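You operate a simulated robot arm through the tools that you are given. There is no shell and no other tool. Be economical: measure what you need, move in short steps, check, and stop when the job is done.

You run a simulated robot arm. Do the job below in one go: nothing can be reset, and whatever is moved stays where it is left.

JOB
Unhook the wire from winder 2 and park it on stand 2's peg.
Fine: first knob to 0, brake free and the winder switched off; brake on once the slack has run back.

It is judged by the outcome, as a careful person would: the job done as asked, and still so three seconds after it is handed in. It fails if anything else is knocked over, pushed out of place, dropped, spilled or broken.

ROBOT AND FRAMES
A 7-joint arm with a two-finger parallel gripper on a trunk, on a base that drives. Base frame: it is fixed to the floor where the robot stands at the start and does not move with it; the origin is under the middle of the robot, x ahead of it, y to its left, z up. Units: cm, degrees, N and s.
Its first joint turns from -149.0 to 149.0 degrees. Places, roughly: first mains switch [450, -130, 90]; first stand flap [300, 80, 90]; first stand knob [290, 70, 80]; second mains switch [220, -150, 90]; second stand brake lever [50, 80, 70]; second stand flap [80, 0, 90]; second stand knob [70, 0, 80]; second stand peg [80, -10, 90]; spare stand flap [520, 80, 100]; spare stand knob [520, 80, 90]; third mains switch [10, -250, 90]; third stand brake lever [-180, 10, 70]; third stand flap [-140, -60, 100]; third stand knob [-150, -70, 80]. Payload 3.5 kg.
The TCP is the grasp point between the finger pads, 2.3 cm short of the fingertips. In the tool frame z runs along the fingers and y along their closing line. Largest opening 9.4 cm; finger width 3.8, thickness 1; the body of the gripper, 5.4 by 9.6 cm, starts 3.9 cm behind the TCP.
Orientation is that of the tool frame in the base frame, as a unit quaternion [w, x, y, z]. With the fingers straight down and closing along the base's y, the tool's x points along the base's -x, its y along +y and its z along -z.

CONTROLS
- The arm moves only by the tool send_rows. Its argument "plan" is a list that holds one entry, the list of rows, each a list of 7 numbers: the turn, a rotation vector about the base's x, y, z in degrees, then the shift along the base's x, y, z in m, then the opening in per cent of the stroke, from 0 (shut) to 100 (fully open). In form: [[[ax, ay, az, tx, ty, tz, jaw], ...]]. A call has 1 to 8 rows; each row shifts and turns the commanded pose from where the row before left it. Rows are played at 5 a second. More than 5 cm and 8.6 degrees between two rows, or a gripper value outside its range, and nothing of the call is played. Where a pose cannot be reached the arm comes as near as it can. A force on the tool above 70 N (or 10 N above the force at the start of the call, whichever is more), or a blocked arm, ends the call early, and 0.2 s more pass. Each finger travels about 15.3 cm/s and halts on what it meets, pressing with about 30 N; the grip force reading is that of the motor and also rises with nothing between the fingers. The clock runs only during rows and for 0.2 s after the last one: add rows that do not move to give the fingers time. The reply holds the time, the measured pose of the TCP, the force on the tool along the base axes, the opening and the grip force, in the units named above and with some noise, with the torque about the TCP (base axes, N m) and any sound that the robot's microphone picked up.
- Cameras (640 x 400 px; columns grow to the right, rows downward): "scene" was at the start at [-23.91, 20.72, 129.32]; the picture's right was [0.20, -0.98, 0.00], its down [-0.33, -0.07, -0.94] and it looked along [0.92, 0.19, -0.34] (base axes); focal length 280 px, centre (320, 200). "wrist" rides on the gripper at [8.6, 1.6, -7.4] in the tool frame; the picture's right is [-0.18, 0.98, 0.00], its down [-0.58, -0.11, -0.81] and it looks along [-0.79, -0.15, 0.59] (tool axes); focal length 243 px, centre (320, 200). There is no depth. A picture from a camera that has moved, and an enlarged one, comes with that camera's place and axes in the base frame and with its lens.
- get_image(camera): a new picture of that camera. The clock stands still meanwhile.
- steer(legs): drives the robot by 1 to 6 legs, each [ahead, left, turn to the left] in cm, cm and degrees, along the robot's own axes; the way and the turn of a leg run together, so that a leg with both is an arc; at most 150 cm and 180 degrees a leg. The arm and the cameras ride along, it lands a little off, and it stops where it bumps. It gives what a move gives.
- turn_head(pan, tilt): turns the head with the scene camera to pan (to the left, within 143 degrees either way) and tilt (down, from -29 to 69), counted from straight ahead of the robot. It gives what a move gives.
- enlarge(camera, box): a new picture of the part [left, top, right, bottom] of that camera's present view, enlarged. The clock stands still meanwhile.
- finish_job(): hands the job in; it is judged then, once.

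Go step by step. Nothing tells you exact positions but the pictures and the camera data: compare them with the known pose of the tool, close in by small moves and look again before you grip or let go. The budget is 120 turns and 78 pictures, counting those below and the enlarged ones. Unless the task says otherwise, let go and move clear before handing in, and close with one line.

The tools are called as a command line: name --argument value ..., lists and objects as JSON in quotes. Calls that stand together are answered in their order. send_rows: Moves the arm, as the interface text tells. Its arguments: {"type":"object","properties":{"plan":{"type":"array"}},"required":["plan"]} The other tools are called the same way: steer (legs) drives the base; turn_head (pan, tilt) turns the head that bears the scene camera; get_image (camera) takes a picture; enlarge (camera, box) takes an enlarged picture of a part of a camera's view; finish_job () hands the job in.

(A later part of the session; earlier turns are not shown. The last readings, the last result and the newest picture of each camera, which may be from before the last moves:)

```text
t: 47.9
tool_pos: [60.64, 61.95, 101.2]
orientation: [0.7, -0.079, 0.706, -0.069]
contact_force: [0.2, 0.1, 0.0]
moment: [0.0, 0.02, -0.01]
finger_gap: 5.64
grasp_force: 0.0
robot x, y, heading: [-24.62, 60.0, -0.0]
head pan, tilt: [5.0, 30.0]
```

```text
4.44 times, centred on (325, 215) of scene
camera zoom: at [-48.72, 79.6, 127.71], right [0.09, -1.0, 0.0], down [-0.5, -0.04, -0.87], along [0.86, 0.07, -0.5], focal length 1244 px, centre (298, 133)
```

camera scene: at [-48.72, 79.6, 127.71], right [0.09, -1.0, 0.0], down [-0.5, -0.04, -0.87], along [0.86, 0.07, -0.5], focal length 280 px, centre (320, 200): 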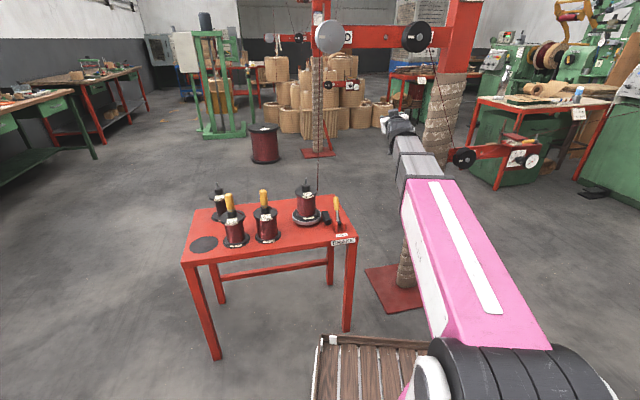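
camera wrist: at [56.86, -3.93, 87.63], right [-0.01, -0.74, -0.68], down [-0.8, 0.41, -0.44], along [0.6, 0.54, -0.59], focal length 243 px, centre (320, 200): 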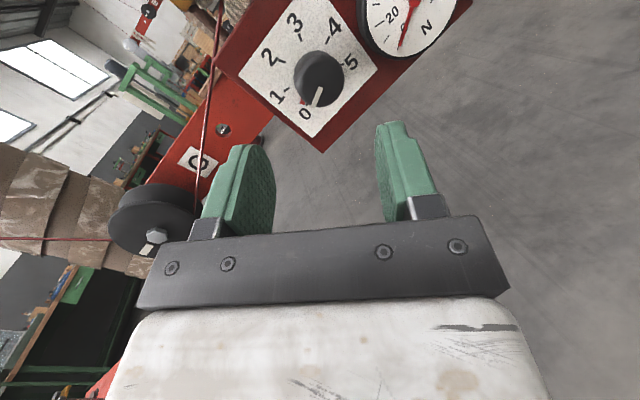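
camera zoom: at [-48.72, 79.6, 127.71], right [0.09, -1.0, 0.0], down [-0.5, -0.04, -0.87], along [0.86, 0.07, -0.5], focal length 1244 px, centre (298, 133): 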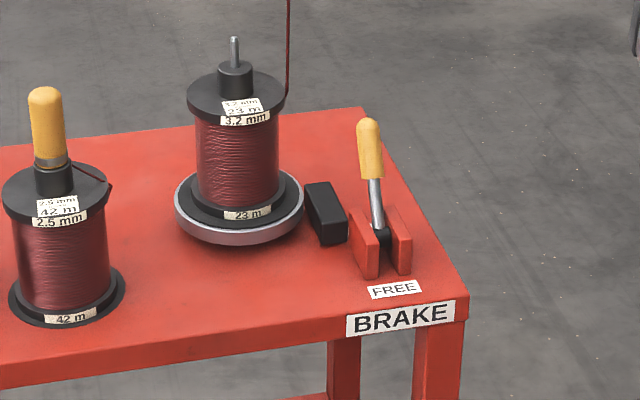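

The lever is at about (48, 81, 70) at its handle and leans away from FREE, so it is on. I bring the gripper over it, pointing down.

send_rows --plan '[[[8.4, 0, 0, -0.02, 0.02, 0, 60], [4.2, 0, 0, -0.02, 0.03, 0, 60], [0, 8.5, 0, -0.02, 0.03, 0, 60], [0, 8.5, 0, -0.02, 0.03, 0, 60], [0, 8.5, 0, -0.02, 0.03, 0, 60], [0, 8.5, 0, -0.02, 0.03, 0, 60], [0, 8.5, 0, 0, 0.02, 0, 60], [0, 8.5, 0, 0, 0, 0, 60]]]'

send_rows --plan '[[[0, 8.5, 0, 0, 0, -0.02, 60], [0, 8.5, 0, 0, 0, -0.02, 60], [0, 8.5, 0, 0, 0, -0.02, 60], [0, 8.5, 0, 0, 0, -0.02, 60], [0, 5, 0, 0, 0, -0.02, 60], [0, 0, 0, 0, 0, -0.02, 60], [0, 0, 0, 0, 0, 0, 60], [0, 0, 0, 0, 0, 0, 60]]]'

enlarge --camera "scene" --box '[250, 120, 410, 260]'

get_image --camera "wrist"

```text
t: 49.7
tool_pos: [48.58, 81.17, 101.14]
orientation: [0.329, 0.002, 0.944, 0.008]
contact_force: [1.2, -0.7, 0.5]
moment: [0.03, -0.02, 0.01]
finger_gap: 5.64
grasp_force: 0.1
robot x, y, heading: [-24.77, 60.36, -0.1]
head pan, tilt: [5.0, 30.0]
```

```text
t: 51.5
tool_pos: [48.51, 80.99, 89.18]
orientation: [-0.004, 0.006, 1.0, 0.008]
contact_force: [-0.8, 0.1, 0.1]
moment: [0.02, -0.01, 0.02]
finger_gap: 5.63
grasp_force: 0.0
robot x, y, heading: [-24.48, 60.05, -0.3]
head pan, tilt: [5.0, 30.0]
```

```text
2.86 times, centred on (330, 190) of scene
camera zoom: at [-48.72, 79.61, 127.7], right [0.09, -1.0, 0.0], down [-0.5, -0.04, -0.87], along [0.86, 0.07, -0.5], focal length 800 px, centre (291, 229)
```

zoom: 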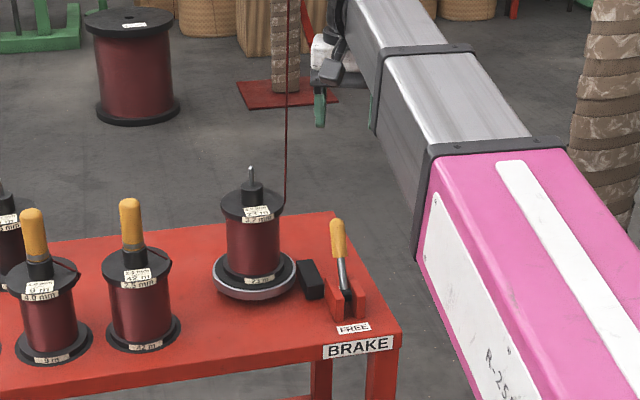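

```text
40 pictures are left
camera wrist: at [39.89, 82.68, 96.79], right [0.19, 0.98, 0.01], down [0.59, -0.13, 0.8], along [0.79, -0.15, -0.6], focal length 243 px, centre (320, 200)
```

wrist: 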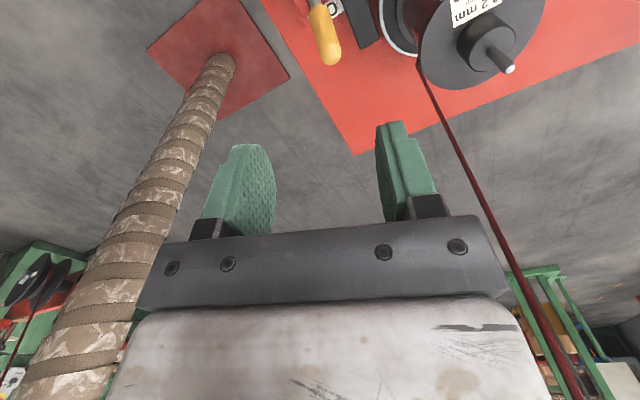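

send_rows --plan '[[[0, 0, 0, 0, 0, -0.04, 55], [0, 0, 0, 0, 0, -0.04, 55], [0, 0, 0, 0, 0, -0.04, 55], [0, 0, 0, 0, 0, -0.04, 55], [0, 0, 0, 0, 0, -0.025, 55], [0, 0, 0, 0, 0, 0, 55], [0, 0, 0, 0, 0, 0, 55]]]'

enlarge --camera "scene" --box '[280, 150, 380, 260]'

get_image --camera "wrist"

```text
t: 53.1
tool_pos: [48.45, 80.89, 70.71]
orientation: [-0.004, 0.005, 1.0, 0.006]
contact_force: [-0.5, -0.6, 0.2]
moment: [0.03, 0.0, 0.0]
finger_gap: 5.16
grasp_force: 0.0
robot x, y, heading: [-24.74, 59.82, -0.2]
head pan, tilt: [5.0, 30.0]
```

```text
3.64 times, centred on (330, 205) of scene
camera zoom: at [-48.72, 79.61, 127.7], right [0.09, -1.0, 0.0], down [-0.5, -0.04, -0.87], along [0.86, 0.07, -0.5], focal length 1018 px, centre (284, 182)
```

zoom: 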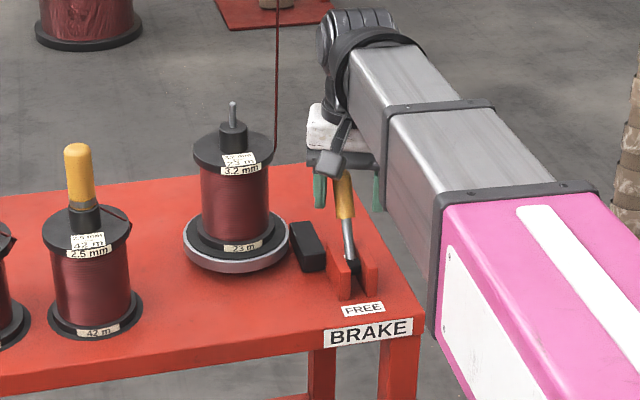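

```text
38 pictures are left
camera wrist: at [39.86, 82.6, 78.29], right [0.19, 0.98, 0.01], down [0.59, -0.13, 0.8], along [0.79, -0.15, -0.6], focal length 243 px, centre (320, 200)
```

wrist: 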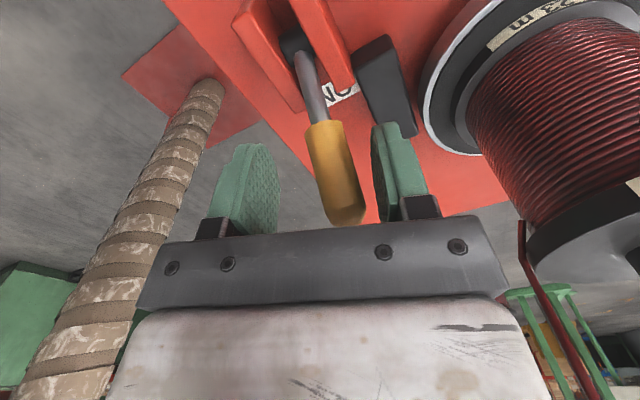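

send_rows --plan '[[[0, 0, 0, 0, 0.006, 0, 55], [0, 0, 0, 0, 0, -0.005, 45], [0, 0, 0, 0, 0, 0, 10], [0, 0, 0, 0, 0, 0, 10], [0, 0, 0, 0, 0, 0, 10]]]'

```text
t: 54.3
tool_pos: [48.5, 81.47, 70.34]
orientation: [-0.004, 0.004, 1.0, 0.007]
contact_force: [-1.6, 11.5, 9.6]
moment: [-1.56, -0.35, 1.13]
finger_gap: 2.75
grasp_force: 44.9
robot x, y, heading: [-24.35, 59.83, -0.1]
head pan, tilt: [5.0, 30.0]
```

The handle is held. I pull it over along its arc towards FREE, first half.

send_rows --plan '[[[2.2, -7.6, 0, -0.0099, -0.0029, 0.006, 10], [2.2, -7.6, 0, -0.0106, -0.0031, 0.0047, 10], [2.2, -7.6, 0, -0.0111, -0.0033, 0.0031, 10], [2.2, -7.6, 0, -0.0114, -0.0034, 0.0015, 10], [0, 0, 0, 0, 0, 0, 10]]]'

enlarge --camera "scene" --box '[280, 150, 380, 260]'

```text
t: 55.5
tool_pos: [44.08, 80.2, 71.59]
orientation: [0.256, 0.004, 0.963, 0.082]
contact_force: [-7.4, -16.5, -19.2]
moment: [-1.39, 0.99, -0.25]
finger_gap: 2.52
grasp_force: 44.8
robot x, y, heading: [-24.83, 60.51, -0.1]
head pan, tilt: [5.0, 30.0]
```

```text
3.64 times, centred on (330, 205) of scene
camera zoom: at [-48.68, 79.58, 127.71], right [0.09, -1.0, 0.0], down [-0.5, -0.04, -0.87], along [0.86, 0.07, -0.5], focal length 1018 px, centre (284, 182)
```

zoom: 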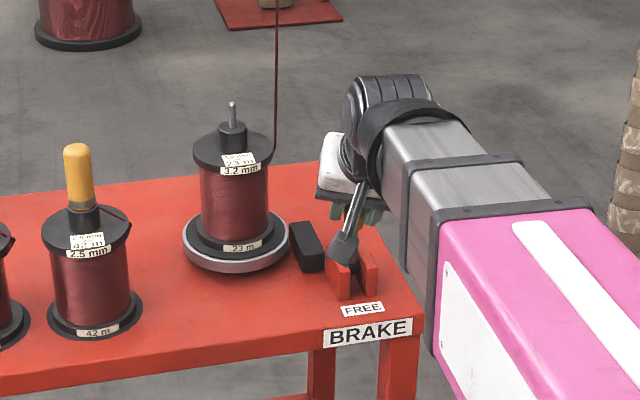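

send_rows --plan '[[[2.2, -7.6, 0, -0.0115, -0.005, -0.002, 10], [2.2, -7.6, 0, -0.0113, -0.004, -0.003, 10], [2.2, -7.6, 0, -0.011, -0.0033, -0.0045, 10], [2.2, -7.6, 0, -0.0105, -0.003, -0.0055, 10], [0, 0, 0, 0, 0, 0, 10]]]'

get_image --camera "wrist"

```text
t: 56.7
tool_pos: [40.02, 78.71, 70.25]
orientation: [0.499, 0.001, 0.853, 0.155]
contact_force: [9.4, -12.4, -17.1]
moment: [-0.97, 1.16, -0.62]
finger_gap: 2.48
grasp_force: 45.2
robot x, y, heading: [-24.71, 59.82, -0.3]
head pan, tilt: [5.0, 30.0]
```

```text
36 pictures are left
camera wrist: at [28.89, 79.72, 66.64], right [-0.06, 0.91, 0.42], down [-0.38, -0.41, 0.83], along [0.92, -0.11, 0.37], focal length 243 px, centre (320, 200)
```

wrist: 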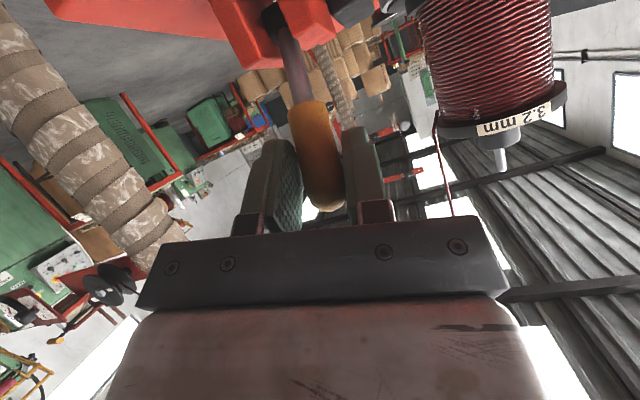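

send_rows --plan '[[[1.1, -3.8, 0, -0.005, -0.003, -0.005, 10], [1.1, -3.8, 0, -0.005, -0.002, -0.005, 10], [0, 0, 0, 0, 0, 0, 10]]]'

```text
t: 57.5
tool_pos: [39.08, 78.65, 69.77]
orientation: [0.541, -0.004, 0.824, 0.169]
contact_force: [10.4, 9.5, 26.3]
moment: [-0.63, -0.66, -0.29]
finger_gap: 2.42
grasp_force: 45.0
out of reach, approached as far as the arm can: row 2
robot x, y, heading: [-24.67, 60.05, -0.4]
head pan, tilt: [5.0, 30.0]
```

send_rows --plan '[[[0, 0, 0, 0, 0, 0, 60], [0, 0, 0, 0, 0, 0, 60], [0, 0, 0, -0.02, -0.005, 0.008, 60], [0, 0, 0, -0.035, -0.01, 0.014, 60], [0, 0, 0, -0.035, -0.01, 0.014, 60], [0, 0, 0, 0, 0, 0, 60]]]'

get_image --camera "wrist"

enlarge --camera "scene" --box '[280, 150, 380, 260]'

```text
t: 58.9
tool_pos: [35.77, 77.54, 70.95]
orientation: [0.555, 0.0, 0.814, 0.17]
contact_force: [0.1, 0.4, 0.2]
moment: [0.01, 0.01, 0.01]
finger_gap: 5.64
grasp_force: 0.1
out of reach, approached as far as the arm can: row 4, 5
robot x, y, heading: [-25.12, 59.82, 0.1]
head pan, tilt: [5.0, 30.0]
```

```text
35 pictures are left
camera wrist: at [25.38, 78.89, 66.08], right [-0.12, 0.89, 0.44], down [-0.49, -0.44, 0.76], along [0.87, -0.12, 0.48], focal length 243 px, centre (320, 200)
```

wrist: 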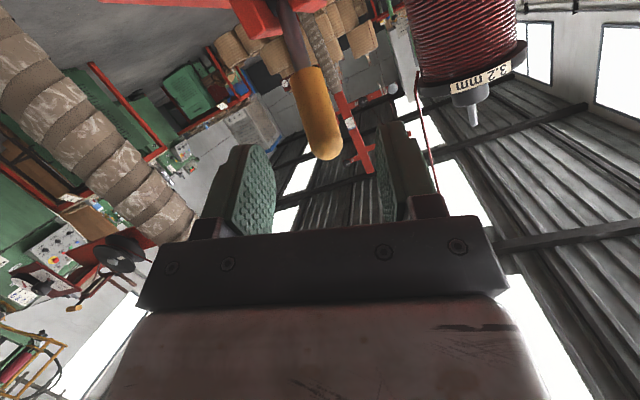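

```text
3.64 times, centred on (330, 205) of scene
camera zoom: at [-48.72, 79.61, 127.7], right [0.09, -1.0, 0.0], down [-0.5, -0.04, -0.87], along [0.86, 0.07, -0.5], focal length 1018 px, centre (284, 182)
```

zoom: 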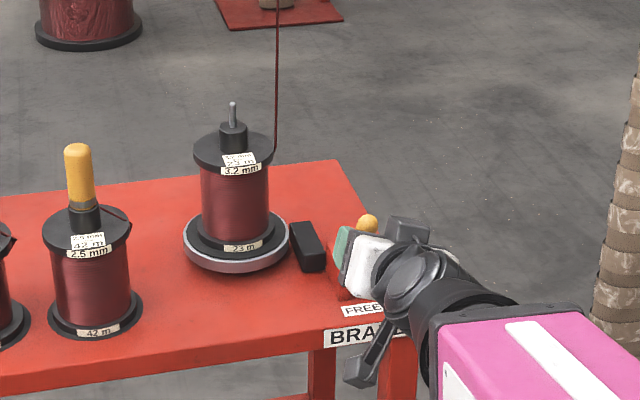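

steer --legs '[[-20, 0, 0]]'

enlarge --camera "scene" --box '[280, 120, 380, 220]'

```text
t: 60.5
tool_pos: [15.83, 77.67, 71.09]
orientation: [0.555, 0.0, 0.814, 0.17]
contact_force: [1.3, 0.4, 0.0]
moment: [0.0, -0.01, -0.01]
finger_gap: 5.65
grasp_force: 0.0
robot x, y, heading: [-44.59, 59.93, 0.0]
head pan, tilt: [5.0, 30.0]
```

```text
4.00 times, centred on (330, 170) of scene
camera zoom: at [-68.69, 79.64, 127.7], right [0.09, -1.0, 0.0], down [-0.5, -0.04, -0.87], along [0.86, 0.07, -0.5], focal length 1120 px, centre (280, 320)
```

zoom: 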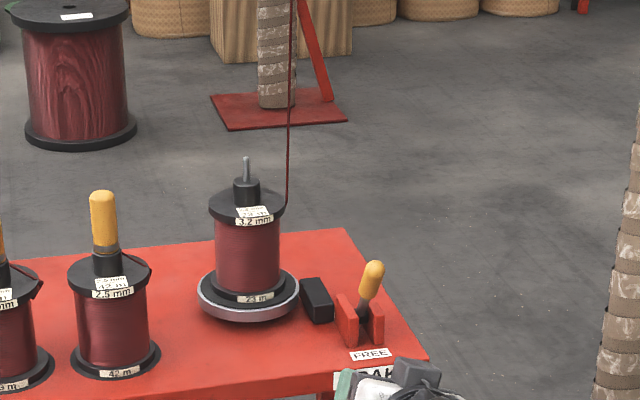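

The brake is free now. The taut wire bars the way to winder 2, so I raise the hand and go round the left of the brake table to the far side of the stand.

send_rows --plan '[[[0, 0, 0, 0, -0.02, 0.04, 60], [0, 0, 0, 0, -0.03, 0.04, 60], [0, 0, 0, 0, -0.03, 0.04, 60], [0, 0, 0, 0, -0.03, 0.04, 60], [0, 0, 0, 0, -0.03, 0.04, 60], [0, 0, 0, 0, -0.03, 0.04, 60], [0, 0, 0, 0, 0, 0.04, 60], [0, 0, 0, 0, 0, 0.04, 60]]]'

steer --legs '[[0, 130, 0], [100, 0, 0], [85, 0, 0], [0, 0, -90]]'

turn_head --pan 0 --tilt 20

get_image --camera "scene"

```text
t: 62.3
tool_pos: [19.8, 61.21, 102.51]
orientation: [0.555, 0.0, 0.814, 0.171]
contact_force: [-0.2, 0.1, -0.5]
moment: [0.0, -0.03, 0.03]
finger_gap: 5.64
grasp_force: 0.0
out of reach, approached as far as the arm can: row 1, 2, 3, 4
robot x, y, heading: [-44.22, 59.98, -0.0]
head pan, tilt: [5.0, 30.0]
```

```text
t: 81.5
tool_pos: [142.26, 125.26, 102.34]
orientation: [0.512, 0.577, 0.574, -0.274]
contact_force: [0.0, -0.1, 0.0]
moment: [0.03, 0.02, 0.0]
finger_gap: 5.62
grasp_force: 0.1
robot x, y, heading: [141.39, 189.66, -90.3]
head pan, tilt: [5.0, 30.0]
```

```text
t: 82.3
tool_pos: [142.18, 125.27, 102.46]
orientation: [0.513, 0.577, 0.574, -0.273]
contact_force: [0.2, 0.4, 0.5]
moment: [-0.02, -0.01, 0.02]
finger_gap: 5.65
grasp_force: 0.0
robot x, y, heading: [141.21, 190.04, -90.6]
head pan, tilt: [0.0, 20.0]
```

```text
32 pictures are left
camera scene: at [160.28, 213.09, 129.3], right [-1.0, 0.01, 0.0], down [0.0, 0.34, -0.94], along [-0.01, -0.94, -0.34], focal length 280 px, centre (320, 200)
```

scene: 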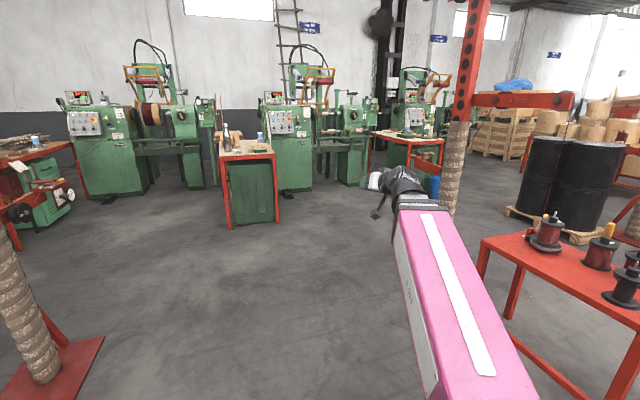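

The way is open between the stand's wire and winder 2's table (its right edge at about x = 200). I drive down to face the winder.

steer --legs '[[0, 22, 0], [125, 0, 0], [110, 0, 0]]'

turn_head --pan 0 --tilt 20

get_image --camera "scene"

```text
t: 95.1
tool_pos: [161.93, -109.8, 102.33]
orientation: [0.512, 0.578, 0.573, -0.275]
contact_force: [-0.2, -0.8, 0.7]
moment: [-0.01, 0.02, -0.04]
finger_gap: 5.62
grasp_force: 0.1
robot x, y, heading: [161.2, -45.46, -90.7]
head pan, tilt: [0.0, 20.0]
```

```text
t: 95.7
tool_pos: [161.88, -109.82, 102.49]
orientation: [0.512, 0.578, 0.573, -0.275]
contact_force: [0.0, -0.3, 0.1]
moment: [0.03, -0.01, 0.01]
finger_gap: 5.66
grasp_force: 0.0
robot x, y, heading: [161.21, -45.84, -90.8]
head pan, tilt: [0.0, 20.0]
```

```text
31 pictures are left
camera scene: at [180.5, -22.14, 129.31], right [-1.0, 0.01, 0.0], down [0.0, 0.34, -0.94], along [-0.01, -0.94, -0.34], focal length 280 px, centre (320, 200)
```

scene: 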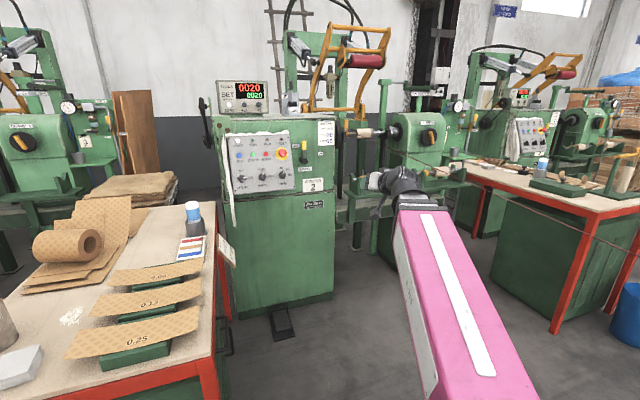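

enlarge --camera "scene" --box '[215, 110, 355, 220]'

enlarge --camera "scene" --box '[310, 90, 480, 210]'

```text
3.64 times, centred on (285, 165) of scene
camera zoom: at [180.5, -22.14, 129.31], right [-1.0, 0.01, 0.0], down [0.0, 0.34, -0.94], along [-0.01, -0.94, -0.34], focal length 1018 px, centre (447, 327)
```

zoom: 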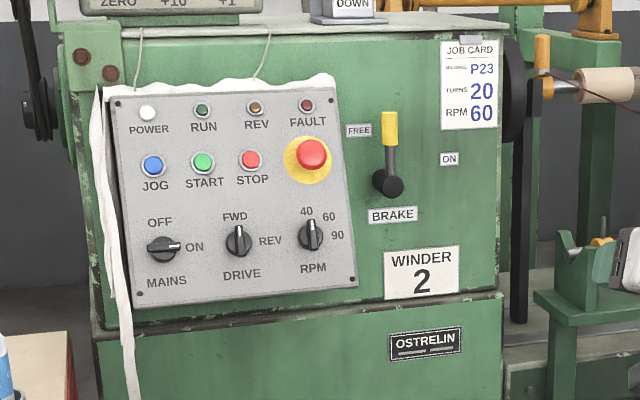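

```text
3.33 times, centred on (395, 150) of scene
camera zoom: at [180.5, -22.14, 129.31], right [-1.0, 0.01, 0.0], down [0.0, 0.34, -0.94], along [-0.01, -0.94, -0.34], focal length 933 px, centre (70, 367)
```

zoom: 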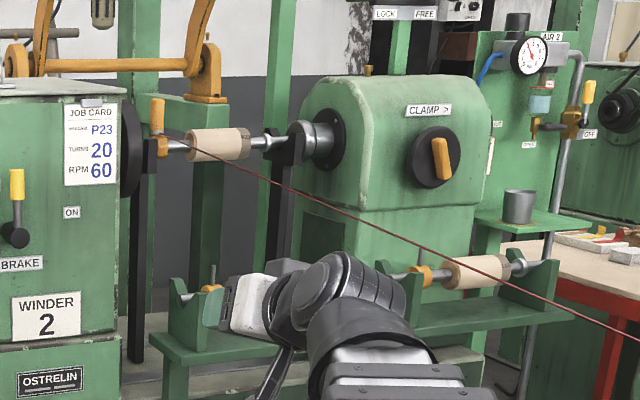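

The MAINS switch is the left knob on the panel, pointing to ON; OFF is a quarter turn anticlockwise. I swing the hand left and drive closer to it.

send_rows --plan '[[[0, 0, 0, 0.045, 0, 0, 70], [0, 0, 0, 0.045, 0, 0, 70], [0, 0, 0, 0.045, 0, 0, 70], [0, 0, 0, 0.045, 0, 0, 70], [0, 0, 0, 0.045, 0, 0, 70], [0, 0, 0, 0.045, 0, 0, 70], [0, 0, 0, 0.045, 0, 0, 70], [0, 0, 0, 0.045, 0, 0, 70]]]'

steer --legs '[[25, 5, 0]]'

get_image --camera "scene"

get_image --camera "wrist"

```text
t: 97.5
tool_pos: [197.93, -109.96, 102.41]
orientation: [0.511, 0.579, 0.572, -0.276]
contact_force: [0.4, 0.9, 0.4]
moment: [-0.04, -0.02, 0.01]
finger_gap: 6.58
grasp_force: 0.1
robot x, y, heading: [160.93, -45.78, -90.6]
head pan, tilt: [0.0, 20.0]
```

```text
t: 99.3
tool_pos: [202.64, -134.67, 102.43]
orientation: [0.512, 0.578, 0.573, -0.275]
contact_force: [1.0, -0.7, -0.2]
moment: [-0.01, -0.01, -0.03]
finger_gap: 6.58
grasp_force: 0.0
robot x, y, heading: [166.11, -70.24, -91.0]
head pan, tilt: [0.0, 20.0]
```

```text
28 pictures are left
camera scene: at [185.24, -47.01, 129.31], right [-1.0, 0.01, 0.0], down [0.0, 0.34, -0.94], along [-0.01, -0.94, -0.34], focal length 280 px, centre (320, 200)
```

scene: 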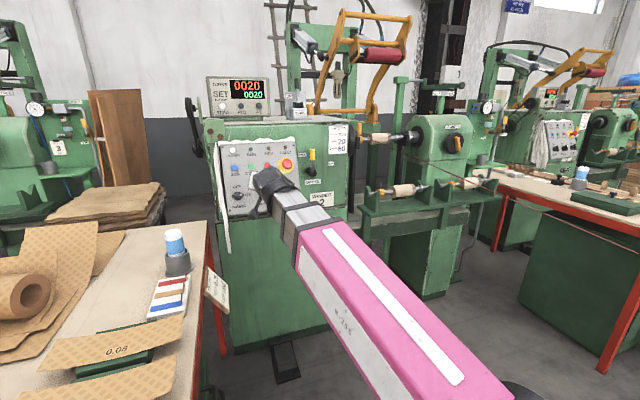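

```text
27 pictures are left
camera wrist: at [203.73, -124.27, 97.58], right [0.89, 0.11, 0.44], down [-0.43, 0.49, 0.76], along [-0.14, -0.87, 0.48], focal length 243 px, centre (320, 200)
```

wrist: 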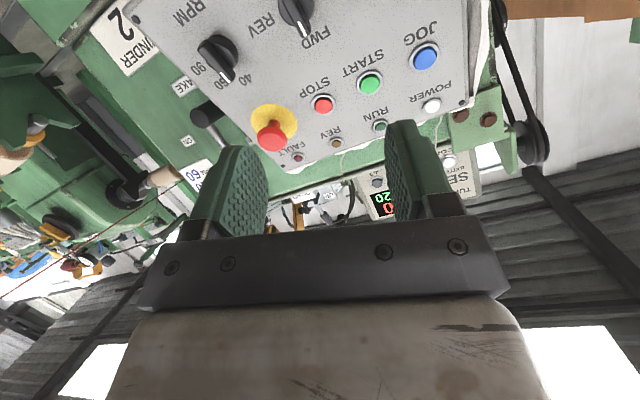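

send_rows --plan '[[[0, 0, 0, 0.03, 0, 0, 70], [1.8, 0.5, 0, 0.035, 0, 0, 70], [1.8, 0.5, 0, 0.03, -0.02, -0.02, 70], [1.8, 0.5, 0, 0.013, -0.02, -0.015, 70], [0, 0, 0, 0, -0.016, -0.015, 70], [0, 0, 0, 0, 0, 0, 70], [0, 0, 0, 0, 0, 0, 70]]]'

get_image --camera "wrist"

```text
t: 100.9
tool_pos: [213.44, -140.38, 97.55]
orientation: [0.475, 0.6, 0.591, -0.256]
contact_force: [-0.4, 0.6, 0.4]
moment: [-0.01, -0.04, 0.0]
finger_gap: 6.57
grasp_force: 0.1
robot x, y, heading: [166.15, -70.23, -90.9]
head pan, tilt: [0.0, 20.0]
```

```text
26 pictures are left
camera wrist: at [214.42, -129.43, 93.56], right [0.9, 0.06, 0.42], down [-0.41, 0.42, 0.81], along [-0.12, -0.91, 0.4], focal length 243 px, centre (320, 200)
```

wrist: 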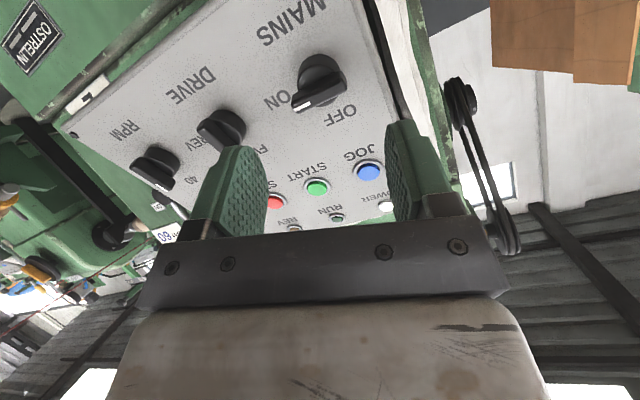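

send_rows --plan '[[[0, 0, 0, 0.0055, -0.019, -0.008, 70], [0, 0, 0, 0.0055, -0.019, -0.008, 70], [0, 0, 0, 0.0055, -0.019, -0.008, 70], [0, 0, 0, 0, 0, 0, 70], [0, 0, 0, 0, 0, 0, 70]]]'

get_image --camera "wrist"

```text
t: 102.1
tool_pos: [215.01, -145.9, 95.1]
orientation: [0.476, 0.599, 0.591, -0.256]
contact_force: [0.1, -0.1, -0.1]
moment: [-0.01, 0.05, 0.0]
finger_gap: 6.58
grasp_force: 0.2
robot x, y, heading: [166.12, -70.4, -90.9]
head pan, tilt: [0.0, 20.0]
```

```text
25 pictures are left
camera wrist: at [216.06, -135.1, 91.18], right [0.9, 0.06, 0.42], down [-0.41, 0.42, 0.81], along [-0.12, -0.91, 0.4], focal length 243 px, centre (320, 200)
```

wrist: 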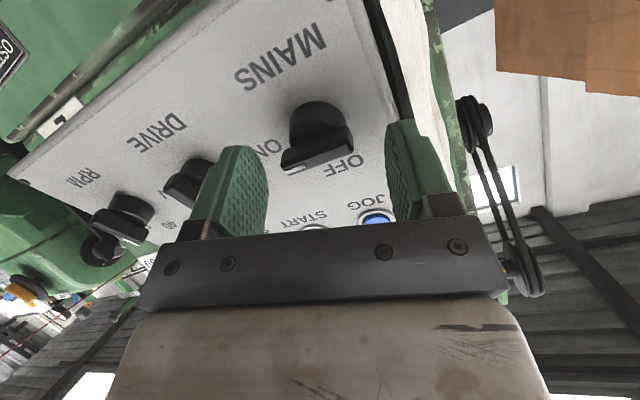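

send_rows --plan '[[[0, 0, 0, 0.0025, -0.009, -0.004, 70], [0, 0, 0, 0.0025, -0.008, -0.004, 70], [0, 0, 0, 0, 0, 0, 70], [0, 0, 0, 0, 0, 0, 25], [0, 0, 0, 0, 0, 0, 25], [0, 0, 0, 0, 0, 0, 25]]]'

get_image --camera "wrist"

```text
t: 103.5
tool_pos: [215.37, -147.76, 94.28]
orientation: [0.474, 0.6, 0.591, -0.256]
contact_force: [-25.2, -5.6, -13.2]
moment: [-0.43, -0.32, 0.15]
finger_gap: 4.32
grasp_force: 45.4
robot x, y, heading: [166.02, -70.44, -90.3]
head pan, tilt: [0.0, 20.0]
```

```text
24 pictures are left
camera wrist: at [216.33, -136.87, 90.25], right [0.9, 0.06, 0.42], down [-0.41, 0.42, 0.81], along [-0.13, -0.91, 0.4], focal length 243 px, centre (320, 200)
```

wrist: 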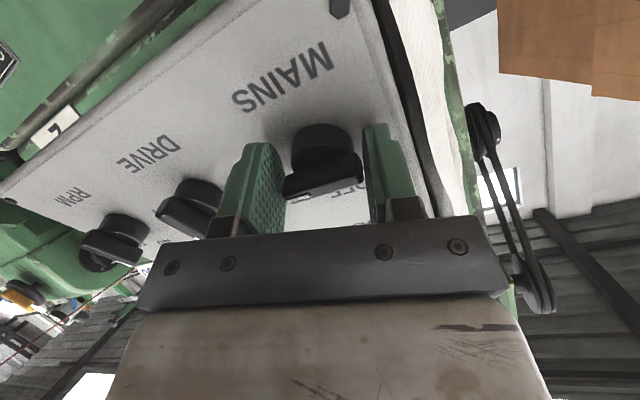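

Gripped. I relieve the side load and turn anticlockwise about the knob axis.

send_rows --plan '[[[0, 0, 0, -0.003, 0, -0.001, 25], [-2.03, 6.98, 3.34, 0, 0, 0, 25], [-2.03, 6.98, 3.34, 0, 0, 0, 25], [-2.03, 6.98, 3.34, 0, 0, 0, 25], [-2.03, 6.98, 3.34, 0, 0, 0, 25], [-2.03, 6.98, 3.34, 0, 0, 0, 25], [0, 0, 0, 0, 0, 0, 25]]]'

get_image --camera "wrist"

```text
t: 105.1
tool_pos: [215.08, -147.8, 94.25]
orientation: [0.359, 0.36, 0.761, -0.403]
contact_force: [-28.8, -7.3, 1.6]
moment: [-0.39, -0.3, 0.19]
finger_gap: 4.34
grasp_force: 45.1
robot x, y, heading: [166.1, -70.47, -90.8]
head pan, tilt: [0.0, 20.0]
```

```text
23 pictures are left
camera wrist: at [210.26, -138.27, 89.59], right [0.91, 0.36, -0.2], down [-0.02, 0.51, 0.86], along [0.41, -0.78, 0.47], focal length 243 px, centre (320, 200)
```

wrist: 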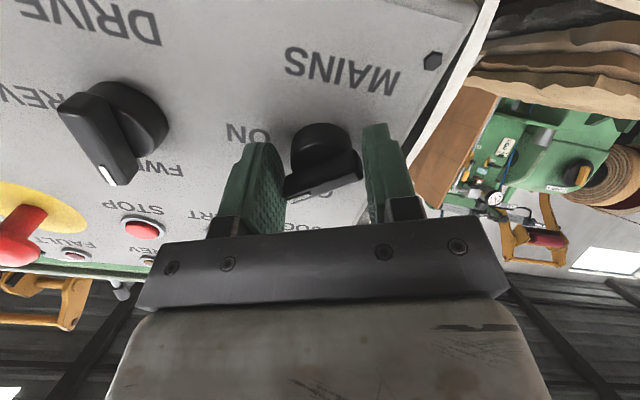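

send_rows --plan '[[[-2.03, 6.98, 3.34, -0.004, -0.001, 0, 25], [-2.03, 6.98, 3.34, 0, 0, 0, 25], [-2.03, 6.98, 3.34, 0, 0, 0, 25], [-2.03, 6.98, 3.34, 0, 0, 0, 25], [-2.03, 6.98, 3.34, 0, 0, 0, 25], [-1.3, 4.4, 2.1, 0, 0, 0, 25], [0, 0, 0, 0, 0, 0, 25]]]'

get_image --camera "wrist"

```text
t: 106.7
tool_pos: [214.96, -147.91, 94.33]
orientation: [0.177, 0.041, 0.84, -0.512]
contact_force: [7.6, -16.6, 38.1]
moment: [-0.28, 0.28, -1.01]
finger_gap: 4.33
grasp_force: 45.6
robot x, y, heading: [166.06, -70.35, -90.8]
head pan, tilt: [0.0, 20.0]
```

```text
22 pictures are left
camera wrist: at [205.24, -141.5, 93.2], right [0.42, 0.49, -0.77], down [0.31, 0.72, 0.62], along [0.86, -0.5, 0.15], focal length 243 px, centre (320, 200)
```

wrist: 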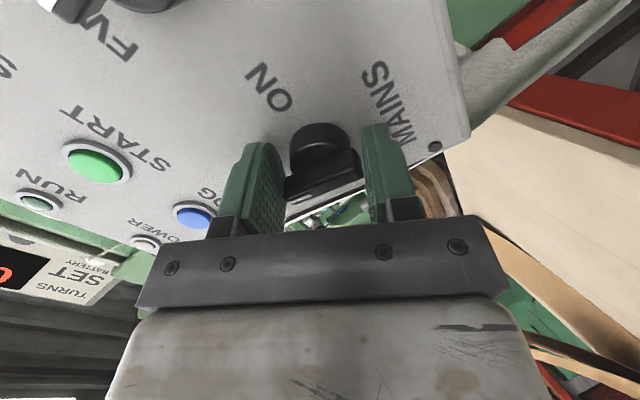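

send_rows --plan '[[[0, 0, 0, 0, 0, 0, 75], [0, 0, 0, 0, 0, 0, 75], [0, 0, 0, -0.006, 0.021, 0.01, 75], [0, 0, 0, -0.008, 0.028, 0.013, 75], [0, 0, 0, -0.011, 0.04, 0.019, 75], [0, 0, 0, -0.045, 0, 0.01, 75], [0, 0, 0, -0.045, 0, 0.01, 75], [0, 0, 0, -0.045, 0, 0.01, 75]]]'

enlarge --camera "scene" --box '[215, 120, 345, 220]'

```text
t: 108.5
tool_pos: [198.87, -139.01, 101.28]
orientation: [0.177, 0.041, 0.841, -0.509]
contact_force: [-0.3, -0.2, -0.1]
moment: [-0.01, 0.01, 0.03]
finger_gap: 7.06
grasp_force: 0.1
robot x, y, heading: [166.09, -70.12, -90.6]
head pan, tilt: [0.0, 20.0]
```

```text
4.00 times, centred on (280, 170) of scene
camera zoom: at [185.23, -47.0, 129.31], right [-1.0, 0.01, 0.0], down [0.0, 0.34, -0.94], along [-0.01, -0.94, -0.34], focal length 1120 px, centre (480, 320)
```

zoom: 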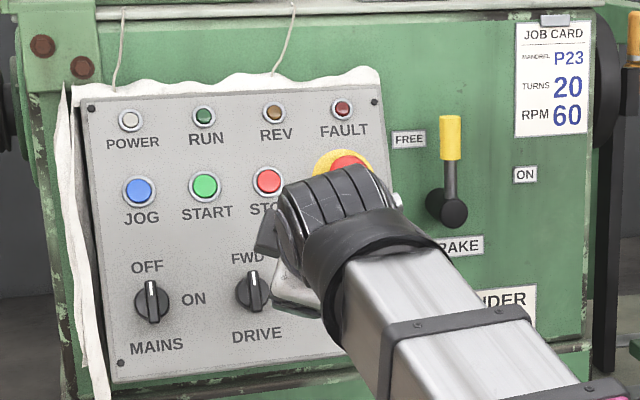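

MAINS is OFF and the power lamp is dark. Now I look closely at the wire's end on the winder.

enlarge --camera "scene" --box '[340, 110, 420, 170]'

```text
6.67 times, centred on (380, 140) of scene
camera zoom: at [185.23, -47.0, 129.31], right [-1.0, 0.01, 0.0], down [0.0, 0.34, -0.94], along [-0.01, -0.94, -0.34], focal length 1866 px, centre (-80, 600)
```

zoom: 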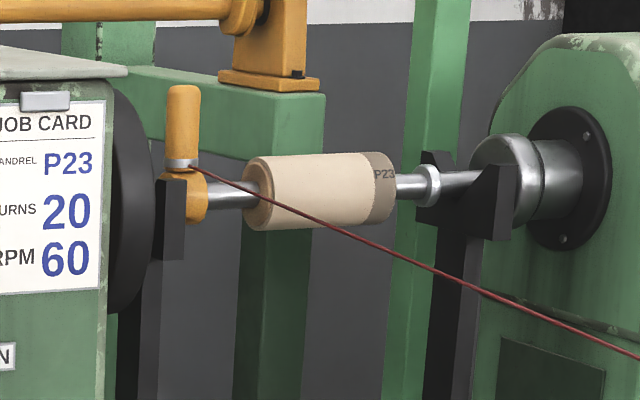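

The wire ends in a yellow handle on a pin on the mandrel's dog, at about (162.5, −199, 115). I move the hand up and right, unroll it and tip it to 45° down.

send_rows --plan '[[[2.15, -7.4, -3.54, 0, 0.02, 0.04, 50], [2.15, -7.4, -3.54, 0, 0, 0.04, 50], [2.15, -7.4, -3.54, 0, 0, 0.04, 50], [2.15, -7.4, -3.54, -0.04, 0, 0.04, 50], [2.15, -7.4, -3.54, -0.04, 0, 0.03, 50], [2.15, -7.4, -3.54, -0.04, 0, 0, 50], [2.15, -7.4, -3.54, -0.04, 0, 0, 50], [2.15, -7.4, -3.54, -0.04, 0, 0, 50]]]'

send_rows --plan '[[[6.5, 1.9, 0, -0.04, 0, 0, 50], [6.5, 1.9, 0, -0.04, 0, 0, 50], [6.5, 1.9, 0, -0.04, 0, 0, 50], [0, 0, 0, -0.02, 0, 0, 50], [0, 0, 0, 0, 0, 0, 50]]]'

steer --legs '[[22, -1, 0]]'

get_image --camera "wrist"

get_image --camera "scene"

```text
refused: row 4 steps farther than a row can; nothing moved
```

```text
t: 109.7
tool_pos: [184.78, -139.07, 101.31]
orientation: [0.125, 0.046, 0.924, -0.36]
contact_force: [0.6, -0.2, -0.1]
moment: [-0.01, -0.02, 0.06]
finger_gap: 4.7
grasp_force: 0.1
robot x, y, heading: [166.08, -70.06, -91.0]
head pan, tilt: [0.0, 20.0]
```

```text
t: 111.4
tool_pos: [183.37, -160.82, 101.43]
orientation: [0.125, 0.048, 0.923, -0.361]
contact_force: [-0.1, 0.5, 0.9]
moment: [-0.03, -0.01, -0.03]
finger_gap: 4.68
grasp_force: 0.1
robot x, y, heading: [164.58, -92.27, -90.6]
head pan, tilt: [0.0, 20.0]
```

```text
19 pictures are left
camera wrist: at [173.76, -154.47, 103.36], right [0.35, 0.72, -0.59], down [0.38, 0.47, 0.8], along [0.85, -0.51, -0.11], focal length 243 px, centre (320, 200)
```

wrist: 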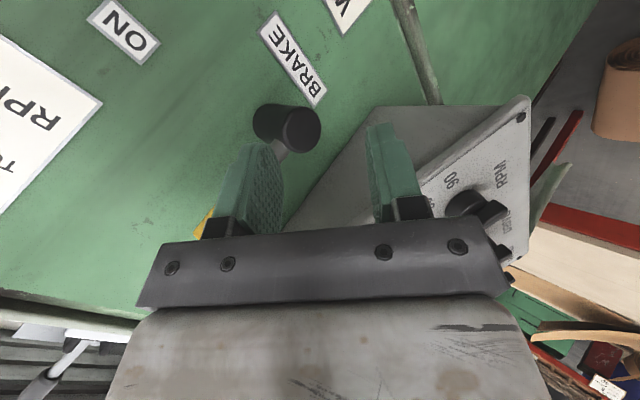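

```text
18 pictures are left
camera scene: at [183.99, -68.82, 129.31], right [-1.0, 0.01, 0.0], down [0.0, 0.34, -0.94], along [-0.01, -0.94, -0.34], focal length 280 px, centre (320, 200)
```

scene: 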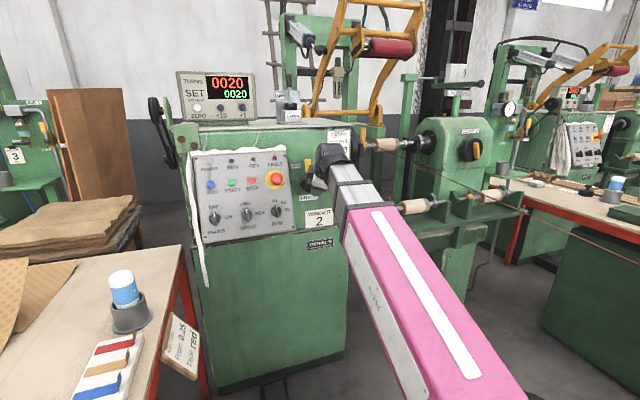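

The first call was refused and the rest ran on, so the hand is close to the winder's brake lever, without touching it. I draw back straight away from the face.

send_rows --plan '[[[0, 0, 0, -0.005, 0.04, 0.005, 50], [0, 0, 0, -0.005, 0.04, 0.01, 50], [0, 0, 0, -0.005, 0.04, 0.02, 50], [0, 0, 0, 0, 0.02, 0.04, 50], [0, 0, 0, 0, 0.02, 0.04, 50], [0, 0, 0, 0, 0, 0.045, 50], [0, 0, 0, 0, 0, 0, 50]]]'

enlarge --camera "scene" --box '[290, 120, 440, 220]'

```text
t: 113.0
tool_pos: [181.83, -144.89, 117.37]
orientation: [0.126, 0.047, 0.923, -0.36]
contact_force: [0.1, -0.3, 0.0]
moment: [-0.01, 0.01, -0.03]
finger_gap: 4.69
grasp_force: 0.0
robot x, y, heading: [164.47, -92.41, -90.8]
head pan, tilt: [0.0, 20.0]
```

```text
4.00 times, centred on (365, 170) of scene
camera zoom: at [183.99, -68.82, 129.31], right [-1.0, 0.01, 0.0], down [0.0, 0.34, -0.94], along [-0.01, -0.94, -0.34], focal length 1120 px, centre (140, 320)
```

zoom: 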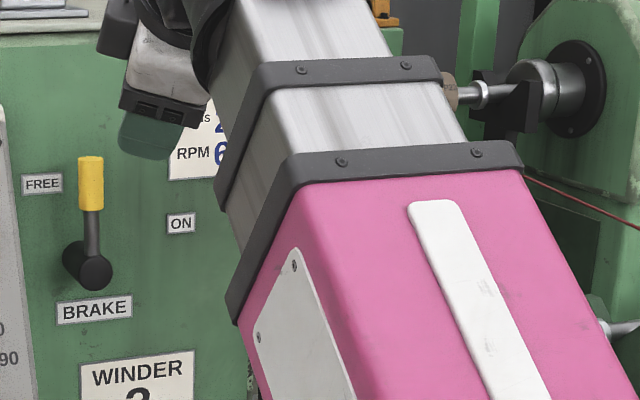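

send_rows --plan '[[[1.69, -5.75, -6.02, -0.025, 0, 0.013, 50], [1.69, -5.75, -6.02, -0.025, 0, 0.013, 50], [1.69, -5.75, -6.02, -0.025, 0, 0.013, 50], [1.69, -5.75, -6.02, -0.025, 0, 0.013, 50], [1.69, -5.75, -6.02, -0.025, 0, 0.013, 50], [1.69, -5.75, -6.02, -0.025, 0, 0.013, 50], [1.69, -5.75, -6.02, -0.025, 0, 0.013, 50], [1.69, -5.75, -6.02, -0.025, 0, 0.013, 50]]]'

```text
t: 114.8
tool_pos: [161.91, -144.84, 127.87]
orientation: [0.305, 0.555, 0.739, -0.228]
contact_force: [-0.5, 0.2, 0.3]
moment: [0.0, 0.01, -0.03]
finger_gap: 4.68
grasp_force: 0.1
robot x, y, heading: [164.7, -91.81, -91.2]
head pan, tilt: [0.0, 20.0]
```

send_rows --plan '[[[0, 0, 0, -0.003, -0.045, 0, 50], [0, 0, 0, -0.003, -0.045, 0, 50], [0, 0, 0, -0.003, -0.045, 0, 50], [0, 0, 0, -0.003, -0.045, 0, 50], [0, 0, 0, -0.003, -0.045, 0, 50], [0, 0, 0, -0.003, -0.045, 0, 50], [0, 0, 0, -0.003, -0.045, 0, 50], [0, 0, 0, 0, -0.025, 0, 50]]]'

get_image --camera "wrist"

```text
t: 116.6
tool_pos: [159.8, -178.76, 127.82]
orientation: [0.305, 0.555, 0.739, -0.228]
contact_force: [-0.6, 1.1, 0.7]
moment: [-0.03, -0.04, 0.05]
finger_gap: 4.71
grasp_force: 0.1
robot x, y, heading: [164.57, -92.53, -90.5]
head pan, tilt: [0.0, 20.0]
```

```text
16 pictures are left
camera wrist: at [158.06, -167.36, 127.09], right [0.98, 0.15, 0.13], down [-0.15, 0.12, 0.98], along [0.13, -0.98, 0.14], focal length 243 px, centre (320, 200)
```

wrist: 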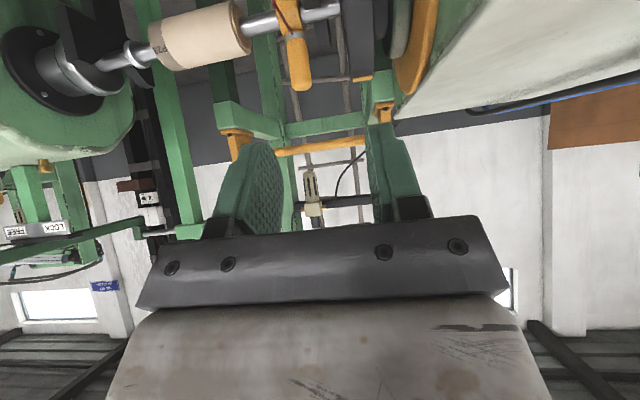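

send_rows --plan '[[[0, 0, 0, -0.001, -0.04, -0.014, 50], [0, 0, 0, -0.002, -0.04, -0.014, 50], [0, 0, 0, -0.001, -0.04, -0.014, 50], [0, 0, 0, 0.007, -0.024, -0.025, 50], [0, 0, 0, 0.007, -0.024, -0.025, 50], [0, 0, 0, 0, 0, 0, 50], [0, 0, 0, 0, 0, 0, 50]]]'

get_image --camera "wrist"

```text
t: 118.2
tool_pos: [160.66, -195.69, 118.51]
orientation: [0.305, 0.555, 0.739, -0.228]
contact_force: [0.5, 0.5, 0.3]
moment: [-0.02, 0.03, -0.02]
finger_gap: 4.73
grasp_force: 0.0
robot x, y, heading: [164.78, -92.05, -90.8]
head pan, tilt: [0.0, 20.0]
```

```text
15 pictures are left
camera wrist: at [159.01, -184.16, 117.78], right [0.98, 0.15, 0.13], down [-0.15, 0.12, 0.98], along [0.13, -0.98, 0.14], focal length 243 px, centre (320, 200)
```

wrist: 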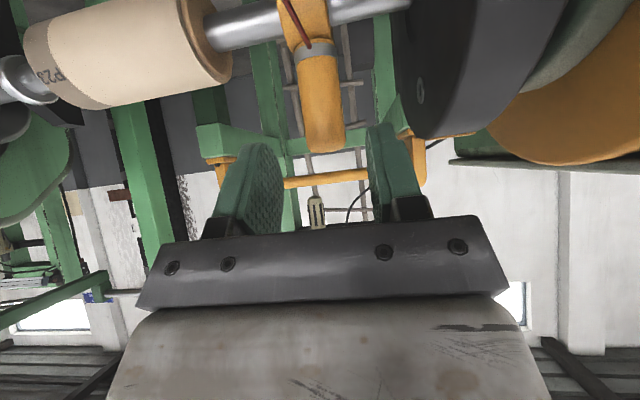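

send_rows --plan '[[[0, 0, 0, 0.005, -0.015, -0.015, 50], [0, 0, 0, 0.005, -0.015, -0.015, 50], [0, 0, 0, 0.005, -0.014, -0.013, 50], [0, 0, 0, 0, 0, 0, 50], [0, 0, 0, 0, 0, 0, 50]]]'

get_image --camera "wrist"

```text
t: 119.4
tool_pos: [162.18, -199.98, 114.28]
orientation: [0.305, 0.555, 0.739, -0.228]
contact_force: [0.7, -0.2, 0.1]
moment: [0.0, -0.02, 0.01]
finger_gap: 4.7
grasp_force: 0.1
robot x, y, heading: [164.69, -91.97, -90.8]
head pan, tilt: [0.0, 20.0]
```

```text
14 pictures are left
camera wrist: at [160.55, -188.51, 113.49], right [0.98, 0.15, 0.13], down [-0.15, 0.12, 0.98], along [0.13, -0.98, 0.14], focal length 243 px, centre (320, 200)
```

wrist: 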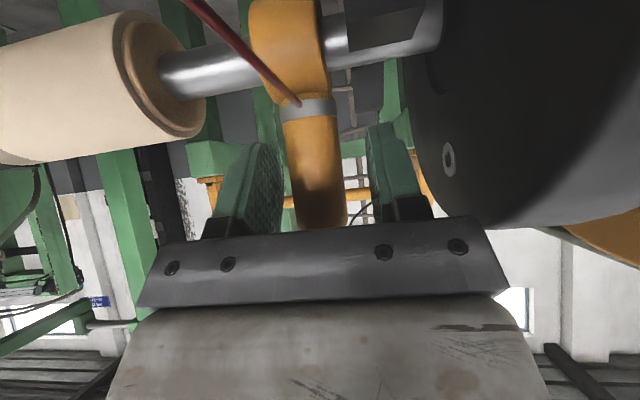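

The handle lies between the pads. I close on it.

send_rows --plan '[[[0, 0, 0, 0, 0, 0, 10], [0, 0, 0, 0, 0, 0, 10], [0, 0, 0, 0, 0, 0, 10]]]'

```text
t: 120.2
tool_pos: [162.26, -199.98, 114.28]
orientation: [0.305, 0.555, 0.74, -0.228]
contact_force: [-0.7, 0.0, 2.4]
moment: [-0.08, 0.04, -0.01]
finger_gap: 2.54
grasp_force: 30.1
robot x, y, heading: [164.71, -91.91, -90.4]
head pan, tilt: [0.0, 20.0]
```

send_rows --plan '[[[0, 0, 0, 0, 0, 0.01, 10], [0, 0, 0, 0, 0, 0.01, 10], [0, 0, 0, 0, 0, 0.015, 10], [0, 0, 0, 0, 0, 0.015, 10], [0, 0, 0, 0, 0, 0.015, 10], [0, 0, 0, 0, 0, 0, 10]]]'

get_image --camera "wrist"

```text
t: 121.6
tool_pos: [162.29, -200.09, 120.8]
orientation: [0.305, 0.554, 0.74, -0.228]
contact_force: [-2.4, 4.1, -0.6]
moment: [0.15, 0.08, -0.02]
finger_gap: 2.6
grasp_force: 29.9
robot x, y, heading: [164.53, -91.93, -90.7]
head pan, tilt: [0.0, 20.0]
```

```text
13 pictures are left
camera wrist: at [160.51, -188.49, 120.04], right [0.98, 0.15, 0.13], down [-0.15, 0.12, 0.98], along [0.13, -0.98, 0.14], focal length 243 px, centre (320, 200)
```

wrist: 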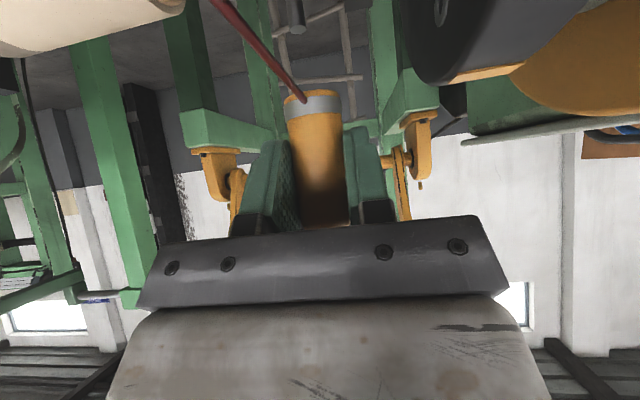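

The handle is off the pin, with about 4 N of wire pull. I draw it back towards the robot, holding it upright, then drive back.

send_rows --plan '[[[0, 0, 0, 0, 0.02, 0.01, 10], [0, 0, 0, 0, 0.04, 0.005, 10], [0, 0, 0, 0, 0.04, 0, 10], [0, 0, 0, 0, 0.04, 0, 10], [0, 0, 0, 0, 0.04, 0, 10], [0, 0, 0, 0, 0.04, 0, 10], [0, 0, 0, 0, 0.04, 0, 10], [0, 0, 0, 0, 0.04, 0, 10]]]'

steer --legs '[[-72, 0, 0]]'

```text
t: 123.4
tool_pos: [162.21, -169.88, 122.48]
orientation: [0.306, 0.555, 0.739, -0.228]
contact_force: [0.1, -0.8, 0.3]
moment: [0.02, -0.01, -0.02]
finger_gap: 2.6
grasp_force: 29.4
robot x, y, heading: [164.55, -92.17, -91.1]
head pan, tilt: [0.0, 20.0]
```

```text
t: 127.3
tool_pos: [163.13, -98.26, 122.36]
orientation: [0.305, 0.555, 0.739, -0.228]
contact_force: [0.6, 0.0, -0.6]
moment: [0.03, -0.01, 0.02]
finger_gap: 2.58
grasp_force: 29.6
robot x, y, heading: [165.41, -20.4, -90.8]
head pan, tilt: [0.0, 20.0]
```

steer --legs '[[-14, 0, 0], [0, 0, -90]]'

turn_head --pan 5 --tilt 25

get_image --camera "scene"

```text
t: 132.5
tool_pos: [88.01, -3.28, 122.36]
orientation: [0.053, 0.916, 0.127, -0.378]
contact_force: [-0.2, -1.4, 0.7]
moment: [0.0, -0.04, 0.03]
finger_gap: 2.58
grasp_force: 30.3
robot x, y, heading: [165.68, -6.57, 178.7]
head pan, tilt: [0.0, 20.0]
```

```text
t: 133.1
tool_pos: [88.09, -3.32, 122.34]
orientation: [0.053, 0.916, 0.127, -0.377]
contact_force: [0.2, -1.2, -0.2]
moment: [0.03, -0.01, 0.01]
finger_gap: 2.57
grasp_force: 30.6
robot x, y, heading: [165.97, -6.48, 178.8]
head pan, tilt: [5.0, 25.0]
```

```text
12 pictures are left
camera scene: at [189.29, -26.83, 128.5], right [-0.07, 1.0, 0.0], down [0.42, 0.03, -0.91], along [-0.9, -0.06, -0.42], focal length 280 px, centre (320, 200)
```

scene: 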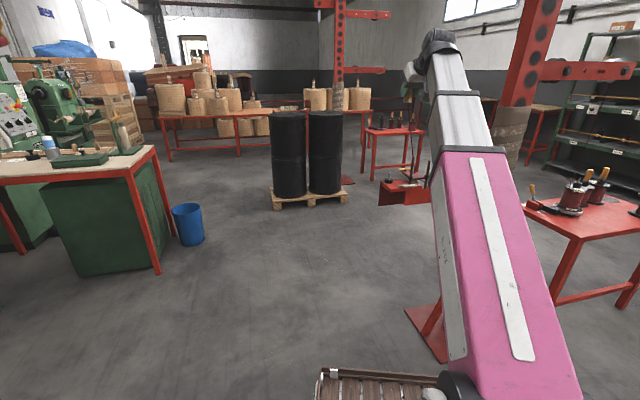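

enlarge --camera "scene" --box '[365, 135, 445, 215]'

```text
5.00 times, centred on (405, 175) of scene
camera zoom: at [189.29, -26.83, 128.5], right [-0.07, 1.0, 0.0], down [0.42, 0.03, -0.91], along [-0.9, -0.06, -0.42], focal length 1400 px, centre (-105, 325)
```

zoom: 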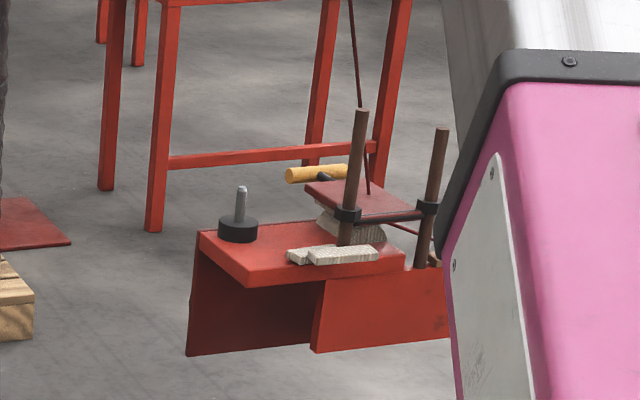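

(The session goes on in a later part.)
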